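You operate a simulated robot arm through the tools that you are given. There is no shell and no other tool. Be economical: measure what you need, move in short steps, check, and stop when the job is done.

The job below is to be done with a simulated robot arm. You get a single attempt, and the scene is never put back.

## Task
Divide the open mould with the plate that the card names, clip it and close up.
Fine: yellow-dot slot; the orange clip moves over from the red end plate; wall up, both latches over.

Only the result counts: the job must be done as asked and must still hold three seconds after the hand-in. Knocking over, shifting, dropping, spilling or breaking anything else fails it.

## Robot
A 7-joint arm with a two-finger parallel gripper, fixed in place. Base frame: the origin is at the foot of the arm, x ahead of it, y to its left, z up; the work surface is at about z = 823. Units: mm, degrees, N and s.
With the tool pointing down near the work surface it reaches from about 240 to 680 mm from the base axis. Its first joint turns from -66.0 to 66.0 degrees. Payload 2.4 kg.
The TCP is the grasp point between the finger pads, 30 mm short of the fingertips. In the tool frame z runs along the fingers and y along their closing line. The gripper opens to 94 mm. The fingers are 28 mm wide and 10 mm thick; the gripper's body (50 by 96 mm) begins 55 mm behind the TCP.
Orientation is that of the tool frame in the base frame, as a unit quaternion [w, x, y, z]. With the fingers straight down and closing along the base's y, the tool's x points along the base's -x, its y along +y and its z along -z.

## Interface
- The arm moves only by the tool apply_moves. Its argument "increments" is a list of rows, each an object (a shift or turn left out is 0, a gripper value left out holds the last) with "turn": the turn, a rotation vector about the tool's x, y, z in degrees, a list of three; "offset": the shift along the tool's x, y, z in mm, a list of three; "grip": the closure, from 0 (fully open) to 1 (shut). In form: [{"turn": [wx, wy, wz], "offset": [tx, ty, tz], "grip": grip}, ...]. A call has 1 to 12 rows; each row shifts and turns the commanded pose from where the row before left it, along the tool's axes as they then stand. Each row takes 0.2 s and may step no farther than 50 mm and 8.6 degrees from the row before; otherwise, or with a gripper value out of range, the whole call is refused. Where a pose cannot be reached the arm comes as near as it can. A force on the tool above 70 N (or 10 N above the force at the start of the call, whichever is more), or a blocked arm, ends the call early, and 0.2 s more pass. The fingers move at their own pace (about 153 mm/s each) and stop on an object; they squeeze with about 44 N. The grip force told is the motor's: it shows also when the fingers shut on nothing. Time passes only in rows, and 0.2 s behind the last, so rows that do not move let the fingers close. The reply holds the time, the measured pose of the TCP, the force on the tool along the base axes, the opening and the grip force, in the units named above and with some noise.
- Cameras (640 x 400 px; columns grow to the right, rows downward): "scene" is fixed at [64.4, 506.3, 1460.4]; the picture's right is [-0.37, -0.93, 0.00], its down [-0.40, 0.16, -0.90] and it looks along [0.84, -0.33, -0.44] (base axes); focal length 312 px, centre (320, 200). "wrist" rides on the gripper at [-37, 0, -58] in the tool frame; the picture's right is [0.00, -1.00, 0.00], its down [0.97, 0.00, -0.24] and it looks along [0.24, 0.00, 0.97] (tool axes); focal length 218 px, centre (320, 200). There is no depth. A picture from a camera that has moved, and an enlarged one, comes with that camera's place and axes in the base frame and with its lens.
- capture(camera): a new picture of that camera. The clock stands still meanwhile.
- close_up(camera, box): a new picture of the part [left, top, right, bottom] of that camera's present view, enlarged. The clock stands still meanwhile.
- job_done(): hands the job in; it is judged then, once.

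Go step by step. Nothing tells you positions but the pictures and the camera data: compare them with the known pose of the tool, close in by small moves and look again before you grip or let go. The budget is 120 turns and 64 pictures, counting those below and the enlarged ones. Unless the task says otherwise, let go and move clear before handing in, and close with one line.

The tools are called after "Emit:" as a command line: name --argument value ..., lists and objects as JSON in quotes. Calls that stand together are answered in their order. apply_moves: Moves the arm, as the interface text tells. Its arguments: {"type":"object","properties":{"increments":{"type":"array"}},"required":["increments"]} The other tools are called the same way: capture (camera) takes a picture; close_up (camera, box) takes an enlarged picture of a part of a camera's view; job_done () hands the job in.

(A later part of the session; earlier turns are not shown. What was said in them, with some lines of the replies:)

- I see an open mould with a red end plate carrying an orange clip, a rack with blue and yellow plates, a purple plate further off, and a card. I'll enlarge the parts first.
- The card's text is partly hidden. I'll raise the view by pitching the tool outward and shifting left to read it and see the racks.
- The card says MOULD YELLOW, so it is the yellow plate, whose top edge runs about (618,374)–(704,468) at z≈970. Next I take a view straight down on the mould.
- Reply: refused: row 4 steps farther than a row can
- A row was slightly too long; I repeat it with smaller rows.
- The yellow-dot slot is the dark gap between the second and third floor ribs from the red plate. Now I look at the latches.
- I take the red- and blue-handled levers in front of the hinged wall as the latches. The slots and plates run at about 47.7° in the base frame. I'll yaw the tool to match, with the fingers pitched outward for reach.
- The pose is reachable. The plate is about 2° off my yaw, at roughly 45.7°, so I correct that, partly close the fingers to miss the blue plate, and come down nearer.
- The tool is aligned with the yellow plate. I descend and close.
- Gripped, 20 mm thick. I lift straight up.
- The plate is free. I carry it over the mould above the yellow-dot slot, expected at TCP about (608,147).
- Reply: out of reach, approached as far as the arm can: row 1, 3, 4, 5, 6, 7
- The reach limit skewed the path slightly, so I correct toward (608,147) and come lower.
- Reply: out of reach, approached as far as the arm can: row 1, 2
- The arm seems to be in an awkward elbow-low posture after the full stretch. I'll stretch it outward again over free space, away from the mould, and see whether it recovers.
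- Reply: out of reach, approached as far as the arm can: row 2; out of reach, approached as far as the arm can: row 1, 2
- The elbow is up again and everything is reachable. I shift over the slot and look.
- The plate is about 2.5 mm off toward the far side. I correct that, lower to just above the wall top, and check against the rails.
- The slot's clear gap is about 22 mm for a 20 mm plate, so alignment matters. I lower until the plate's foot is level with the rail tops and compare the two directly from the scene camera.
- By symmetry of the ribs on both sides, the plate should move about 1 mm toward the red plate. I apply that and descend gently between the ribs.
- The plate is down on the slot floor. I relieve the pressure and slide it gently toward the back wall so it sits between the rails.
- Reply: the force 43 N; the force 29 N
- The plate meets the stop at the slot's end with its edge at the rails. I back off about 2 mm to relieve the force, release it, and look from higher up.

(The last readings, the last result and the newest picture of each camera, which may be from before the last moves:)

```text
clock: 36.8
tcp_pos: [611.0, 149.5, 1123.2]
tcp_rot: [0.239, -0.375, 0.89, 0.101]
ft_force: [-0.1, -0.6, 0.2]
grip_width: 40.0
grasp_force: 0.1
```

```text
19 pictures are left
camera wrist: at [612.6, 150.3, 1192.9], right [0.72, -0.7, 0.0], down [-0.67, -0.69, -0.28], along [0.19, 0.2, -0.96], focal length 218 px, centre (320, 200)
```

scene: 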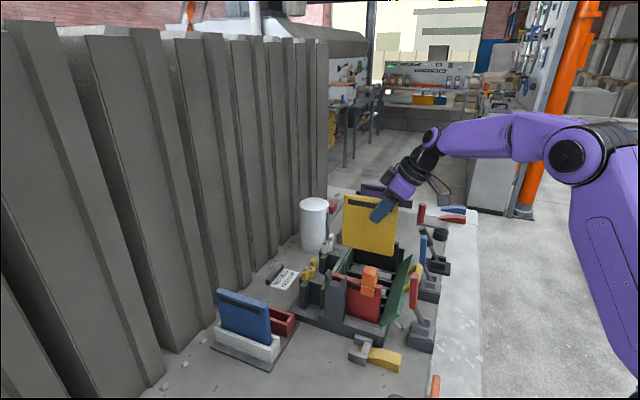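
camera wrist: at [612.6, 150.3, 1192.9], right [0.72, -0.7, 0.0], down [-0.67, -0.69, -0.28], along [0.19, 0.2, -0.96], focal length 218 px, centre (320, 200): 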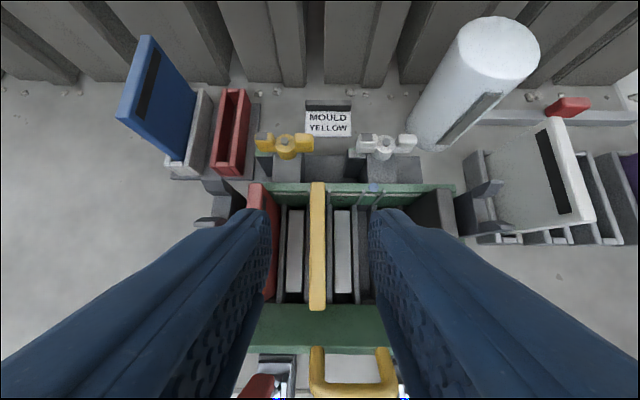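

The yellow plate stands cleanly in the yellow-dot slot. Next is the orange clip, so I shift over the red plate and look.

Emit:
apply_moves --increments '[{"offset": [0, 34, 0], "grip": 0.3}, {"offset": [0, 34, 0]}, {}, {}]'

Emit:
capture --camera "wrist"

```text
clock: 37.8
tcp_pos: [561.3, 197.6, 1123.5]
tcp_rot: [0.239, -0.375, 0.89, 0.101]
ft_force: [0.1, 0.5, 0.4]
grip_width: 65.6
grasp_force: 0.1
```

```text
18 pictures are left
camera wrist: at [563.4, 198.7, 1192.1], right [0.72, -0.7, 0.0], down [-0.67, -0.69, -0.28], along [0.19, 0.2, -0.96], focal length 218 px, centre (320, 200)
```

wrist: 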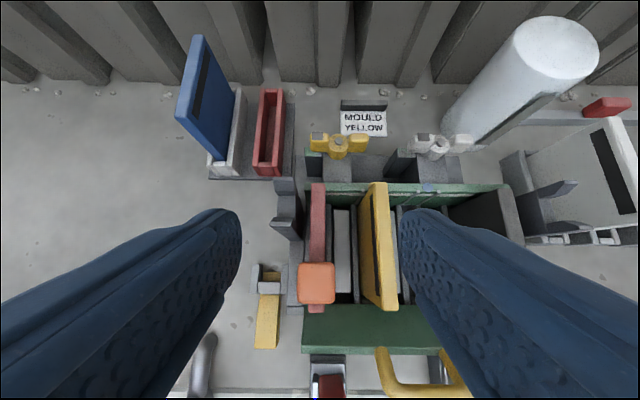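

The clip is a block about 31 mm wide at e≈260, n≈519. I come down around it.

Emit:
apply_moves --increments '[{"offset": [16.7, 3.4, -9.65]}, {"offset": [17.5, 0, 30.3]}, {"offset": [17.5, 0, 30.3]}, {"offset": [17.5, 0, 30.3]}, {"offset": [17.5, 0, 30.3]}, {}, {}]'

Emit:
capture --camera "wrist"

```text
clock: 39.4
tcp_pos: [543.6, 185.8, 983.6]
tcp_rot: [0.24, -0.375, 0.89, 0.101]
ft_force: [0.6, -0.3, 0.2]
grip_width: 65.5
grasp_force: 0.1
```

```text
17 pictures are left
camera wrist: at [546.1, 187.0, 1052.5], right [0.72, -0.7, 0.0], down [-0.67, -0.69, -0.28], along [0.19, 0.2, -0.96], focal length 218 px, centre (320, 200)
```

wrist: 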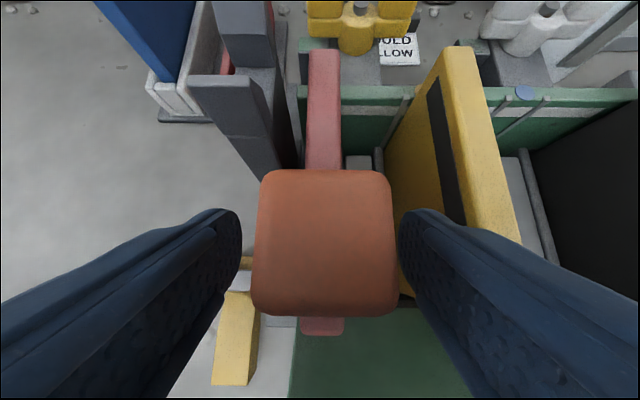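

Emit:
apply_moves --increments '[{"offset": [0, -1.2, 0]}, {}, {"grip": 1.0}, {"grip": 1.0}, {"grip": 1.0}]'

```text
clock: 40.6
tcp_pos: [546.5, 184.4, 982.8]
tcp_rot: [0.239, -0.375, 0.89, 0.101]
ft_force: [0.0, 0.6, 0.0]
grip_width: 34.1
grasp_force: 43.8
```

Emit:
apply_moves --increments '[{"offset": [-2.5, 0, -4.33]}, {"offset": [-5, 0, -8.66]}, {"offset": [-10, 0, -17.3]}, {"offset": [-10, 0, -17.3]}, {"offset": [-10, 0, -17.3]}, {}]'

Emit:
close_up --camera "scene" --box '[310, 210, 430, 310]'

```text
clock: 42.0
tcp_pos: [547.0, 183.4, 1057.4]
tcp_rot: [0.238, -0.374, 0.891, 0.1]
ft_force: [-0.2, 0.0, -0.7]
grip_width: 34.0
grasp_force: 44.0
```

```text
4.00 times, centred on (370, 260) of scene
camera zoom: at [64.4, 506.3, 1460.4], right [-0.37, -0.93, 0.0], down [-0.4, 0.16, -0.9], along [0.84, -0.33, -0.44], focal length 1248 px, centre (120, -40)
```

zoom: 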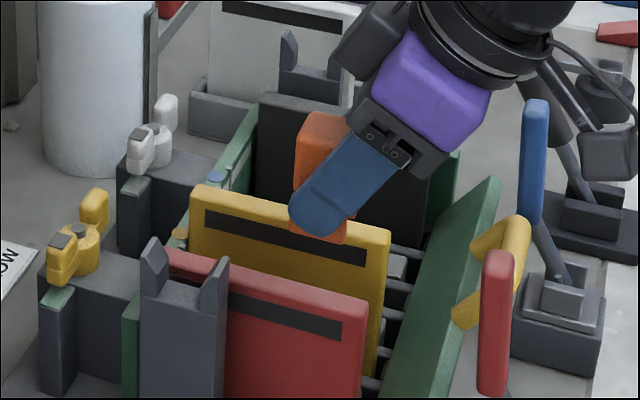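

The clip is free. I carry it 70.2 mm back to the yellow plate's plane and check.

Emit:
apply_moves --increments '[{"offset": [0, -35.1, 0]}, {"offset": [0, -35.1, 0]}, {"offset": [7, 0, 12.1]}, {}, {}]'

Emit:
capture --camera "wrist"

Emit:
close_up --camera "scene" --box '[340, 220, 420, 290]'

```text
clock: 43.2
tcp_pos: [596.1, 135.9, 1044.8]
tcp_rot: [0.239, -0.376, 0.89, 0.101]
ft_force: [-0.3, 0.2, -0.7]
grip_width: 33.9
grasp_force: 43.7
```

```text
15 pictures are left
camera wrist: at [597.5, 136.9, 1113.6], right [0.72, -0.7, 0.0], down [-0.67, -0.69, -0.28], along [0.19, 0.2, -0.96], focal length 218 px, centre (320, 200)
```

wrist: 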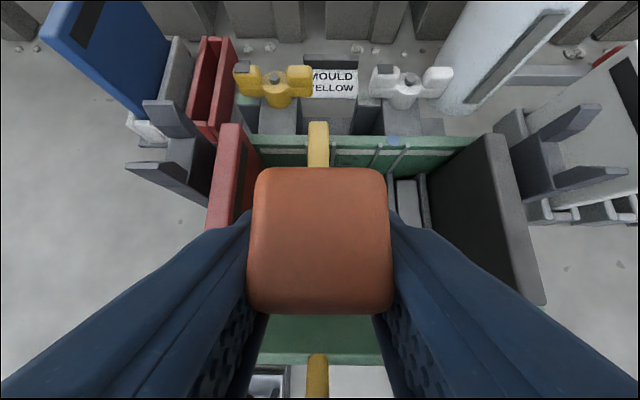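

```text
5.71 times, centred on (380, 255) of scene
camera zoom: at [64.4, 506.3, 1460.4], right [-0.37, -0.93, 0.0], down [-0.4, 0.16, -0.9], along [0.84, -0.33, -0.44], focal length 1783 px, centre (-23, -114)
```

zoom: 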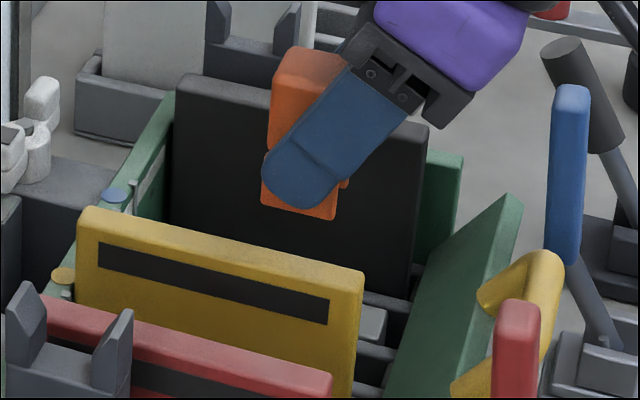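

Emit:
close_up --camera "wrist" --box '[270, 100, 370, 180]'

```text
5.00 times, centred on (320, 140) of wrist
camera zoom: at [597.5, 136.9, 1113.6], right [0.72, -0.7, 0.0], down [-0.67, -0.69, -0.28], along [0.19, 0.2, -0.96], focal length 1091 px, centre (320, 500)
```

zoom: 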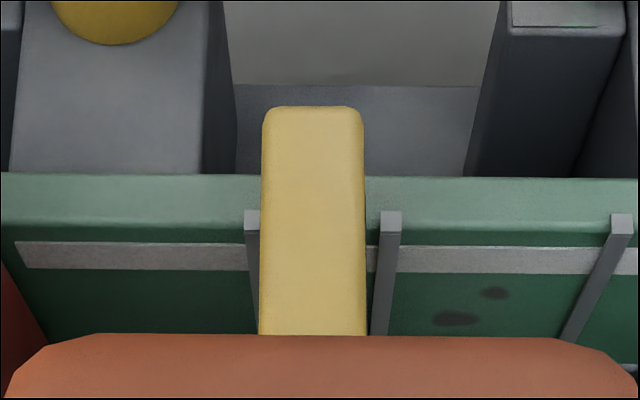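

The plate leans about 1 mm toward the red side. I shift by that and lower gently.

Emit:
apply_moves --increments '[{"offset": [0, 1.1, 0]}, {"offset": [7, 0, 12.1]}, {"offset": [7, 0, 12.1]}, {"offset": [1, 0, 1.73]}, {"offset": [1, 0, 1.73]}, {"offset": [1, 0, 1.73]}, {"offset": [1, 0, 1.73]}, {"offset": [1, 0, 1.73]}, {}]'

```text
clock: 45.2
tcp_pos: [594.8, 136.4, 1006.3]
tcp_rot: [0.24, -0.375, 0.89, 0.101]
ft_force: [0.2, 0.5, 0.1]
grip_width: 33.8
grasp_force: 43.8
```

Emit:
apply_moves --increments '[{"offset": [1, 0, 1.73]}, {"offset": [1, 0, 1.73]}, {"offset": [1, 0, 1.73]}, {}]'

```text
clock: 46.2
tcp_pos: [595.2, 135.8, 999.5]
tcp_rot: [0.239, -0.375, 0.89, 0.101]
ft_force: [0.7, 0.5, -0.6]
grip_width: 33.9
grasp_force: 43.6
```

Emit:
apply_moves --increments '[{"offset": [1, 0, 1.73]}, {"offset": [1, 0, 1.73]}, {"offset": [1, 0, 1.73]}, {"offset": [1, 0, 1.73]}, {}]'

Emit:
close_up --camera "scene" --box '[340, 220, 420, 290]'

```text
clock: 47.4
tcp_pos: [596.5, 134.6, 993.1]
tcp_rot: [0.239, -0.375, 0.89, 0.1]
ft_force: [0.4, 0.0, -0.7]
grip_width: 33.9
grasp_force: 44.5
```

```text
5.71 times, centred on (380, 255) of scene
camera zoom: at [64.4, 506.3, 1460.4], right [-0.37, -0.93, 0.0], down [-0.4, 0.16, -0.9], along [0.84, -0.33, -0.44], focal length 1783 px, centre (-23, -114)
```

zoom: 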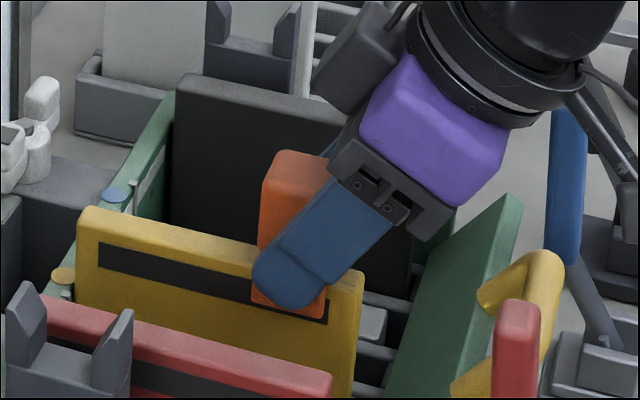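

The clip straddles the yellow plate. I keep lowering until it seats.

Emit:
apply_moves --increments '[{"offset": [1, 0, 1.73]}, {"offset": [1, 0, 1.73]}, {"offset": [1, 0, 1.73]}, {"offset": [0.5, 0, 0.87]}, {}]'

```text
clock: 48.6
tcp_pos: [595.7, 135.6, 985.5]
tcp_rot: [0.24, -0.375, 0.89, 0.101]
ft_force: [0.0, 0.0, -0.1]
grip_width: 34.0
grasp_force: 44.1
```

Emit:
apply_moves --increments '[{"offset": [0.5, 0, 0.87]}, {"offset": [0.5, 0, 0.87]}, {"offset": [0.5, 0, 0.87]}, {}]'

```text
clock: 49.6
tcp_pos: [597.3, 137.1, 982.6]
tcp_rot: [0.24, -0.375, 0.89, 0.101]
ft_force: [-1.1, -1.5, 7.5]
grip_width: 34.0
grasp_force: 44.1
```

Seated. I release and go up.

Emit:
apply_moves --increments '[{"offset": [-0.25, 0, -0.43]}, {"grip": 0.4}, {"grip": 0.4}, {"offset": [-10, 0, -17.3]}, {"offset": [-20, 0, -34.6]}, {"offset": [-20, 0, -34.6]}, {"offset": [-20, 0, -34.6]}, {}]'

Emit:
capture --camera "scene"

Emit:
capture --camera "wrist"

```text
clock: 51.4
tcp_pos: [593.2, 136.7, 1122.7]
tcp_rot: [0.239, -0.374, 0.89, 0.101]
ft_force: [-0.6, -0.8, 0.5]
grip_width: 56.4
grasp_force: 0.0
```

```text
11 pictures are left
```

scene: 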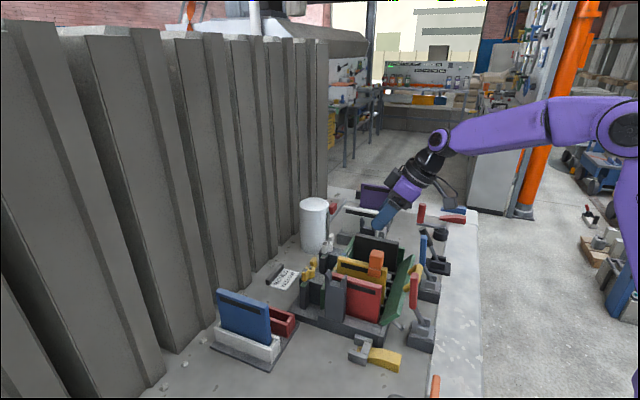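

```text
10 pictures are left
camera wrist: at [595.9, 137.7, 1192.9], right [0.72, -0.7, 0.0], down [-0.67, -0.69, -0.28], along [0.19, 0.2, -0.96], focal length 218 px, centre (320, 200)
```

wrist: 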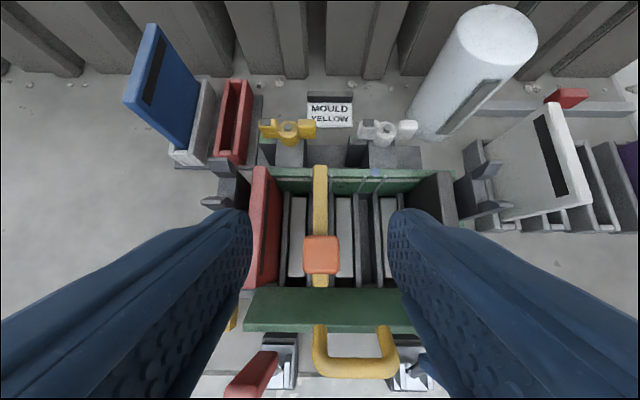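

Plate and clip are in place. Next is the hinged wall. I set the tool vertical and move to the outside of the wall, between the two levers, to push on the yellow handle.

Emit:
apply_moves --increments '[{"turn": [0, 7.5, 0]}, {"turn": [0, 7.5, 0]}, {"turn": [0, 7.5, 0]}, {"turn": [0, 7.5, 0]}, {"offset": [38, -9.4, 12]}, {"offset": [38, -9.4, 12]}, {"offset": [38, -9.4, 12]}, {"offset": [38, -9.4, 12]}, {}, {}]'

Emit:
capture --camera "wrist"

```text
clock: 53.6
tcp_pos: [513.9, 0.0, 1072.3]
tcp_rot: [0.001, -0.389, 0.921, 0.0]
ft_force: [-1.2, 0.2, -0.8]
grip_width: 56.5
grasp_force: 0.0
```

```text
9 pictures are left
camera wrist: at [538.6, 26.1, 1131.3], right [0.72, -0.7, 0.0], down [-0.68, -0.69, 0.24], along [-0.17, -0.17, -0.97], focal length 218 px, centre (320, 200)
```

wrist: 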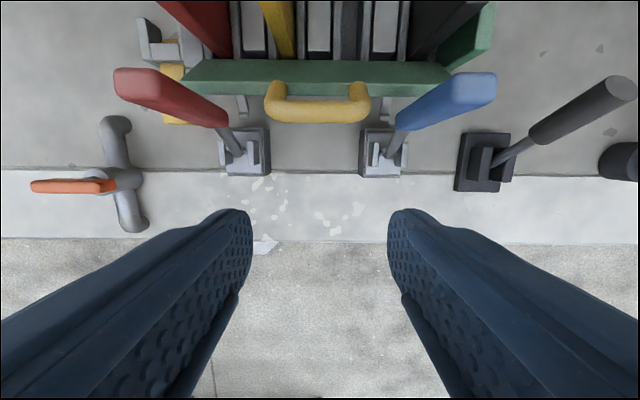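

Now the wall's handle is clear: its bar is at about n=419, z≈950, and both levers swing in the plane toward the wall. I lower outside the bar.

Emit:
apply_moves --increments '[{"offset": [0, -2.5, 38], "grip": 0.575}, {"offset": [0, -2.5, 38]}, {"offset": [0, 0, 38]}, {"offset": [-10, 0, 0]}, {"offset": [-10, 0, 0]}, {"offset": [-5, 0, 0]}, {}]'

Emit:
close_up --camera "scene" --box '[370, 220, 470, 320]'

```text
clock: 55.2
tcp_pos: [538.0, 16.9, 960.6]
tcp_rot: [0.0, -0.388, 0.922, 0.001]
ft_force: [-0.1, 0.1, 0.1]
grip_width: 39.8
grasp_force: 0.1
```

```text
4.00 times, centred on (420, 270) of scene
camera zoom: at [64.4, 506.3, 1460.4], right [-0.37, -0.93, 0.0], down [-0.4, 0.16, -0.9], along [0.84, -0.33, -0.44], focal length 1248 px, centre (-80, -80)
```

zoom: 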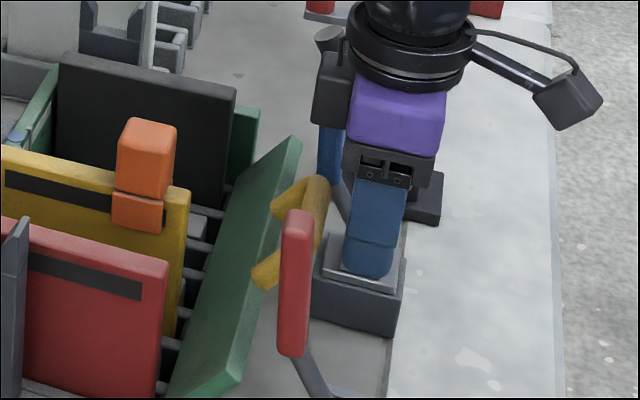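

Emit:
apply_moves --increments '[{"offset": [-5, 0, 0]}, {"offset": [-5, 0, 0]}, {"offset": [-5, 0, 0]}, {"offset": [-5, 0, 0]}, {}]'

```text
clock: 56.4
tcp_pos: [552.0, 30.2, 961.9]
tcp_rot: [0.001, -0.388, 0.922, -0.001]
ft_force: [-0.3, -0.8, 0.2]
grip_width: 40.0
grasp_force: 0.1
```

Emit:
apply_moves --increments '[{"offset": [-4, 0, 0]}, {"offset": [-4, 0, 0]}, {"offset": [-4, 0, 0]}, {"offset": [-4, 0, 0]}, {"offset": [-4, 0, 0]}]'

Emit:
close_up --camera "scene" --box '[370, 220, 470, 320]'

```text
clock: 57.6
tcp_pos: [565.5, 43.2, 961.2]
tcp_rot: [0.001, -0.388, 0.922, 0.001]
ft_force: [-0.1, -0.4, 0.5]
grip_width: 39.9
grasp_force: 0.1
```

```text
4.00 times, centred on (420, 270) of scene
camera zoom: at [64.3, 506.3, 1460.4], right [-0.37, -0.93, 0.0], down [-0.4, 0.16, -0.9], along [0.84, -0.33, -0.44], focal length 1248 px, centre (-80, -80)
```

zoom: 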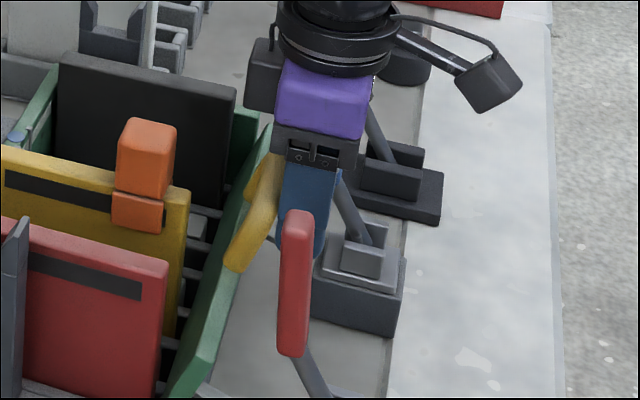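

The wall is rising with almost no force. I keep pushing.

Emit:
apply_moves --increments '[{"offset": [-4, 0, 0]}, {"offset": [-4, 0, 0]}, {"offset": [-3, 0, 0]}, {"offset": [-3, 0, 0]}, {}]'

```text
clock: 58.8
tcp_pos: [573.9, 54.7, 960.5]
tcp_rot: [0.0, -0.388, 0.922, 0.0]
ft_force: [0.5, 0.1, 0.7]
grip_width: 39.8
grasp_force: 0.0
```

Emit:
apply_moves --increments '[{"offset": [-2, 0, 0]}, {"offset": [-2, 0, 0]}, {"offset": [-2, 0, 0]}, {"offset": [-2, 0, 0]}, {}]'

Emit:
close_up --camera "scene" --box '[350, 220, 450, 320]'

```text
clock: 60.0
tcp_pos: [580.6, 60.2, 959.7]
tcp_rot: [0.001, -0.388, 0.922, 0.001]
ft_force: [-0.7, 0.0, -0.1]
grip_width: 40.0
grasp_force: 0.1
```

```text
4.00 times, centred on (400, 270) of scene
camera zoom: at [64.3, 506.3, 1460.4], right [-0.37, -0.93, 0.0], down [-0.4, 0.16, -0.9], along [0.84, -0.33, -0.44], focal length 1248 px, centre (0, -80)
```

zoom: 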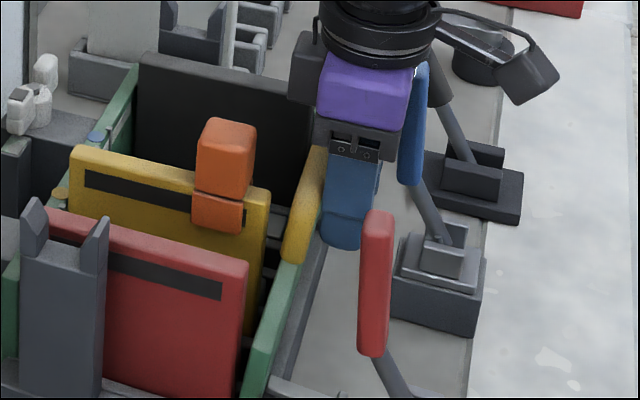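

The wall is nearly upright. I shift sideways a little, so the camera housing stays clear of the clip, then finish the push in small steps.

Emit:
apply_moves --increments '[{"offset": [0, -5, 0], "grip": 0.78}, {"offset": [0, -5, 0]}, {"offset": [-2, 0, 0]}, {"offset": [-2, 0, 0]}, {"offset": [-2, 0, 0]}, {}]'

```text
clock: 61.4
tcp_pos: [592.6, 56.5, 959.6]
tcp_rot: [0.001, -0.389, 0.921, 0.0]
ft_force: [0.4, -0.4, 0.9]
grip_width: 20.7
grasp_force: 0.1
```

Emit:
apply_moves --increments '[{"offset": [-2, 0, 0]}, {"offset": [-2, 0, 0]}, {"offset": [-2, 0, 0]}, {}]'

Emit:
close_up --camera "scene" --box '[350, 220, 450, 320]'

```text
clock: 62.4
tcp_pos: [595.4, 58.7, 958.8]
tcp_rot: [-0.002, -0.386, 0.922, 0.0]
ft_force: [-20.6, -14.8, 11.2]
grip_width: 18.6
grasp_force: 0.1
```

```text
4.00 times, centred on (400, 270) of scene
camera zoom: at [63.6, 505.8, 1460.6], right [-0.37, -0.93, 0.0], down [-0.4, 0.16, -0.9], along [0.84, -0.33, -0.43], focal length 1248 px, centre (0, -80)
```

zoom: 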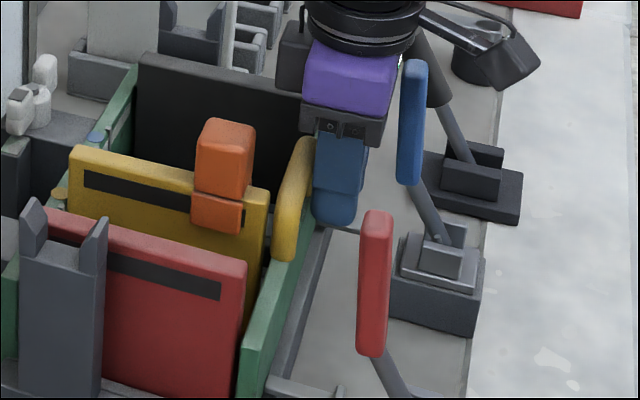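

The wall is closed against its stop. I withdraw gently, go up, and move outside the red lever.

Emit:
apply_moves --increments '[{"offset": [3, 0, 0]}, {"offset": [20, 0, 0], "grip": 1.0}, {"offset": [20, 0, -40]}, {"offset": [20, 0, -40]}, {"offset": [10, 28, -30]}, {"offset": [2, 40, 0]}, {"offset": [0, 40, 0]}, {}]'

Emit:
capture --camera "wrist"

```text
clock: 64.2
tcp_pos: [467.1, 84.4, 1070.3]
tcp_rot: [0.001, -0.388, 0.922, 0.0]
ft_force: [0.4, 0.5, 0.8]
grip_width: 0.0
grasp_force: 33.4
```

```text
4 pictures are left
camera wrist: at [490.9, 109.9, 1127.7], right [0.72, -0.7, 0.0], down [-0.68, -0.69, 0.24], along [-0.17, -0.17, -0.97], focal length 218 px, centre (320, 200)
```

wrist: 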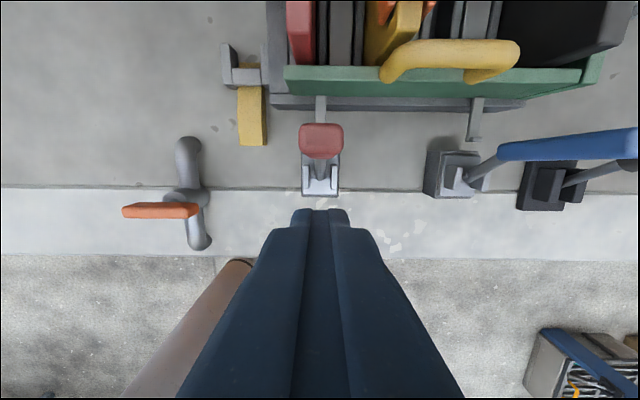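

The wall stays up by itself, and the red lever is exactly in line. I back off slightly, lower behind it, and push it toward the wall.

Emit:
apply_moves --increments '[{"offset": [15, 0, 0]}, {"offset": [0, 0, 35]}, {"offset": [0, 0, 35]}, {"offset": [0, 0, 35]}, {"offset": [-5, 0, 0]}, {"offset": [-5, 0, 0]}, {"offset": [-5, 0, 0]}, {"offset": [-5, 0, 0]}, {}]'

```text
clock: 66.2
tcp_pos: [471.4, 86.2, 964.3]
tcp_rot: [0.0, -0.388, 0.921, 0.001]
ft_force: [0.0, 0.5, -0.7]
grip_width: 0.0
grasp_force: 32.9
```

Emit:
apply_moves --increments '[{"offset": [-5, 0, 0]}, {"offset": [-5, 0, 0]}, {"offset": [-5, 0, 0]}, {"offset": [-5, 0, 0]}, {"offset": [-5, 0, 0]}, {}]'

```text
clock: 67.3
tcp_pos: [477.2, 93.1, 964.1]
tcp_rot: [-0.019, -0.385, 0.923, 0.0]
ft_force: [-7.1, -6.8, 5.0]
grip_width: 0.0
grasp_force: 32.9
stopped in row 5: the force on the tool passed its limit (the readings are from after the stop); the commanded pose is now the measured one
```

The red lever is blocked toward the wall, so it must be at that end of its travel and throws the other way, over its centre and outward. I go over it and push from the wall side, watching the force.

Emit:
apply_moves --increments '[{"offset": [10, 0, 0]}, {"offset": [0, 0, -40]}, {"offset": [0, 0, -40]}, {"offset": [0, 0, -30]}, {}]'

Emit:
close_up --camera "scene" --box '[360, 230, 460, 350]'

```text
clock: 68.5
tcp_pos: [473.5, 88.0, 1075.0]
tcp_rot: [-0.016, -0.385, 0.923, 0.001]
ft_force: [0.1, 0.0, -0.2]
grip_width: 0.3
grasp_force: 33.1
```

```text
3.33 times, centred on (410, 290) of scene
camera zoom: at [64.4, 506.3, 1460.4], right [-0.37, -0.93, 0.0], down [-0.4, 0.16, -0.9], along [0.84, -0.33, -0.44], focal length 1040 px, centre (20, -100)
```

zoom: 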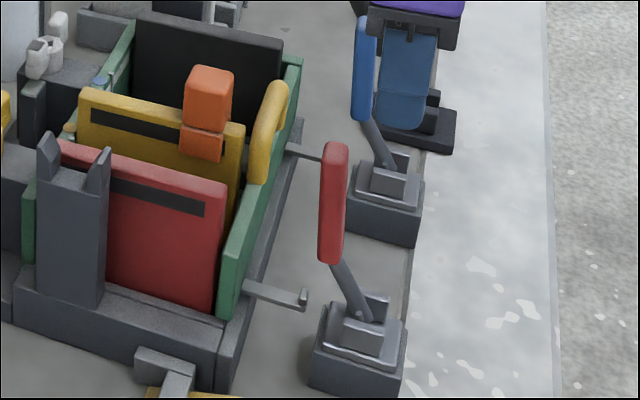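

The lever hasn't moved, and the wall is fully up. I go to the wall side of the red lever and push it outward.

Emit:
apply_moves --increments '[{"turn": [0, -1.9, 0], "offset": [-31, 0, 0]}, {"offset": [-33, 0, 0]}, {"offset": [0, 0, 30]}, {"offset": [0, 0, 30]}, {"offset": [0, 0, 27]}, {"offset": [4, 0, 0]}, {"offset": [4, 0, 0]}, {"offset": [4, 0, 0]}, {}]'

```text
clock: 70.5
tcp_pos: [510.5, 126.3, 986.4]
tcp_rot: [0.0, -0.385, 0.923, 0.007]
ft_force: [1.0, -0.1, 1.1]
grip_width: 0.1
grasp_force: 33.4
```

Emit:
apply_moves --increments '[{"offset": [4, 0, 0]}, {"offset": [4, 0, 0]}, {"offset": [4, 0, 0]}, {"offset": [4, 0, 0]}, {}]'

```text
clock: 71.7
tcp_pos: [499.8, 115.2, 986.6]
tcp_rot: [0.0, -0.385, 0.923, 0.007]
ft_force: [1.0, 1.1, 1.3]
grip_width: 0.0
grasp_force: 33.1
```

The lever moves freely outward, so I continue.

Emit:
apply_moves --increments '[{"offset": [6, 0, 0]}, {"offset": [6, 0, 0]}, {"offset": [6, 0, 0]}, {"offset": [6, 0, 0]}, {"offset": [6, 0, 0]}, {"offset": [6, 0, 0]}, {}]'

```text
clock: 73.3
tcp_pos: [473.3, 91.1, 984.5]
tcp_rot: [-0.001, -0.385, 0.923, 0.007]
ft_force: [-0.2, 0.0, 0.3]
grip_width: 0.0
grasp_force: 33.3
```

Emit:
apply_moves --increments '[{"offset": [6, 0, 3]}, {"offset": [6, 0, 3]}, {"offset": [6, 0, 3]}, {"offset": [6, 0, 3]}, {"offset": [6, 0, 3]}, {"offset": [6, 0, 3]}, {}]'

Emit:
capture --camera "wrist"

```text
clock: 74.9
tcp_pos: [447.1, 64.0, 968.1]
tcp_rot: [0.0, -0.385, 0.923, 0.007]
ft_force: [0.7, 0.3, -0.2]
grip_width: 0.0
grasp_force: 32.9
```

```text
2 pictures are left
camera wrist: at [473.8, 88.6, 1026.8], right [0.71, -0.7, -0.01], down [-0.68, -0.69, 0.24], along [-0.18, -0.16, -0.97], focal length 218 px, centre (320, 200)
```

wrist: 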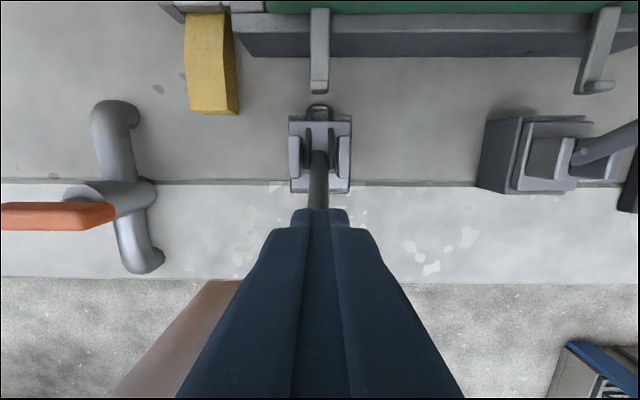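

Throwing the lever outward brings a loop forward at its base toward the wall's hook, which fits a latch going over. I continue to its stop.

Emit:
apply_moves --increments '[{"offset": [6, 0, 4]}, {"offset": [6, 0, 4]}, {"offset": [6, 0, 4]}, {"offset": [6, 0, 4]}, {"offset": [6, 0, 4]}, {}]'

```text
clock: 76.3
tcp_pos: [426.8, 42.0, 948.3]
tcp_rot: [-0.002, -0.385, 0.923, 0.006]
ft_force: [0.3, -0.9, -0.2]
grip_width: 0.0
grasp_force: 33.1
```

Emit:
apply_moves --increments '[{"offset": [5, 0, 5]}, {"offset": [5, 0, 5]}, {"offset": [5, 0, 5]}, {"offset": [5, 0, 5]}, {"offset": [5, 0, 5]}, {}]'

```text
clock: 77.0
tcp_pos: [420.1, 37.0, 939.6]
tcp_rot: [0.007, -0.385, 0.923, 0.006]
ft_force: [-7.5, 2.2, 29.1]
grip_width: 0.0
grasp_force: 33.2
stopped in row 3: the force on the tool passed its limit (the readings are from after the stop); the commanded pose is now the measured one
```

The red latch is at its far stop. I lift off and go to the wall side of the blue lever.

Emit:
apply_moves --increments '[{"offset": [-3, 0, -10]}, {"turn": [0, 0.8, 0], "offset": [0, 0, -42]}, {"offset": [0, 0, -45]}, {"offset": [0, 0, -45]}, {"offset": [-27, -33.7, 0]}, {"offset": [-27, -33.7, 0]}, {"offset": [-27, -33.7, 0]}, {"offset": [-27, -33.7, 0]}, {"offset": [-27, -33.7, 0]}, {}]'

```text
clock: 79.2
tcp_pos: [637.7, 14.5, 1079.3]
tcp_rot: [0.0, -0.386, 0.923, 0.004]
ft_force: [-0.5, -0.2, -0.8]
grip_width: 0.2
grasp_force: 33.5
```

Emit:
apply_moves --increments '[{"offset": [0, 2, 31]}, {"offset": [0, 0, 31]}, {"offset": [0, 0, 31]}, {"offset": [5, 0, 0]}, {"offset": [5, 0, 0]}, {"offset": [5, 0, 0]}, {"offset": [5, 0, 0]}, {"offset": [5, 0, 0]}, {}]'

```text
clock: 81.2
tcp_pos: [619.3, -1.0, 987.2]
tcp_rot: [0.001, -0.385, 0.923, 0.004]
ft_force: [0.6, 1.7, 0.6]
grip_width: 0.0
grasp_force: 33.3
```

Emit:
apply_moves --increments '[{"offset": [6, 0, 0]}, {"offset": [6, 0, 0]}, {"offset": [6, 0, 0]}, {"offset": [6, 0, 0]}, {"offset": [6, 0, 0]}, {"offset": [6, 0, 0]}, {}]'

Emit:
apply_moves --increments '[{"offset": [6, 0, 3]}, {"offset": [6, 0, 3]}, {"offset": [6, 0, 3]}, {"offset": [6, 0, 3]}, {"offset": [6, 0, 3]}, {"offset": [6, 0, 3]}, {}]'

Emit:
apply_moves --increments '[{"offset": [6, 0, 4]}, {"offset": [6, 0, 4]}, {"offset": [6, 0, 4]}, {"offset": [6, 0, 4]}, {"offset": [6, 0, 4]}, {}]'

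```text
clock: 82.8
tcp_pos: [593.7, -29.3, 986.9]
tcp_rot: [0.0, -0.385, 0.923, 0.002]
ft_force: [0.4, 0.1, 0.6]
grip_width: 0.0
grasp_force: 33.2
```

```text
clock: 84.4
tcp_pos: [568.6, -52.9, 969.3]
tcp_rot: [-0.001, -0.384, 0.923, 0.003]
ft_force: [-0.3, 0.6, 0.9]
grip_width: 0.0
grasp_force: 33.5
```

```text
clock: 85.8
tcp_pos: [548.2, -72.6, 949.1]
tcp_rot: [0.001, -0.385, 0.923, 0.002]
ft_force: [0.5, 0.5, -0.1]
grip_width: 0.1
grasp_force: 33.7
```

Emit:
apply_moves --increments '[{"offset": [5, 0, 5]}, {"offset": [5, 0, 5]}, {"offset": [3, 0, 3]}, {"offset": [3, 0, 3]}, {"offset": [3, 0, 3]}, {}]'

```text
clock: 86.9
tcp_pos: [539.4, -79.9, 939.2]
tcp_rot: [0.007, -0.386, 0.923, 0.001]
ft_force: [-9.5, 3.5, 20.9]
grip_width: 0.2
grasp_force: 32.8
stopped in row 5: the force on the tool passed its limit (the readings are from after the stop); the commanded pose is now the measured one
```

The blue latch reached the same stop. I lift off, move clear, and check.

Emit:
apply_moves --increments '[{"offset": [-3, 0, -10]}, {"offset": [0, 0, -45]}, {"offset": [0, 0, -45]}, {"offset": [0, 0, -45]}, {"offset": [0, 0, -45]}, {"offset": [40, 0, -20]}, {"offset": [40, 0, -20]}, {}]'

Emit:
close_up --camera "scene" --box '[320, 230, 460, 350]'

```text
clock: 88.7
tcp_pos: [481.9, -138.2, 1167.2]
tcp_rot: [0.009, -0.386, 0.923, 0.0]
ft_force: [-0.8, 0.4, 0.2]
grip_width: 0.0
grasp_force: 33.1
```

```text
3.33 times, centred on (390, 290) of scene
camera zoom: at [64.4, 506.3, 1460.4], right [-0.37, -0.93, 0.0], down [-0.4, 0.16, -0.9], along [0.84, -0.33, -0.44], focal length 1040 px, centre (87, -100)
```

zoom: 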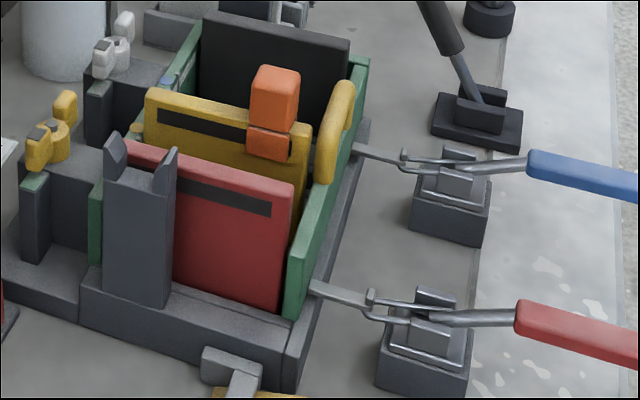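

Both latch loops are over the wall's hooks with the levers thrown, the wall is up, and the clipped yellow plate stands in the yellow-dot slot. The arm is clear, so I hand in.

Emit:
job_done

```text
The job is handed in.
```

The job is handed in: the yellow plate stands in the yellow-dot slot with the orange clip on it, the wall is up and both latches are thrown.
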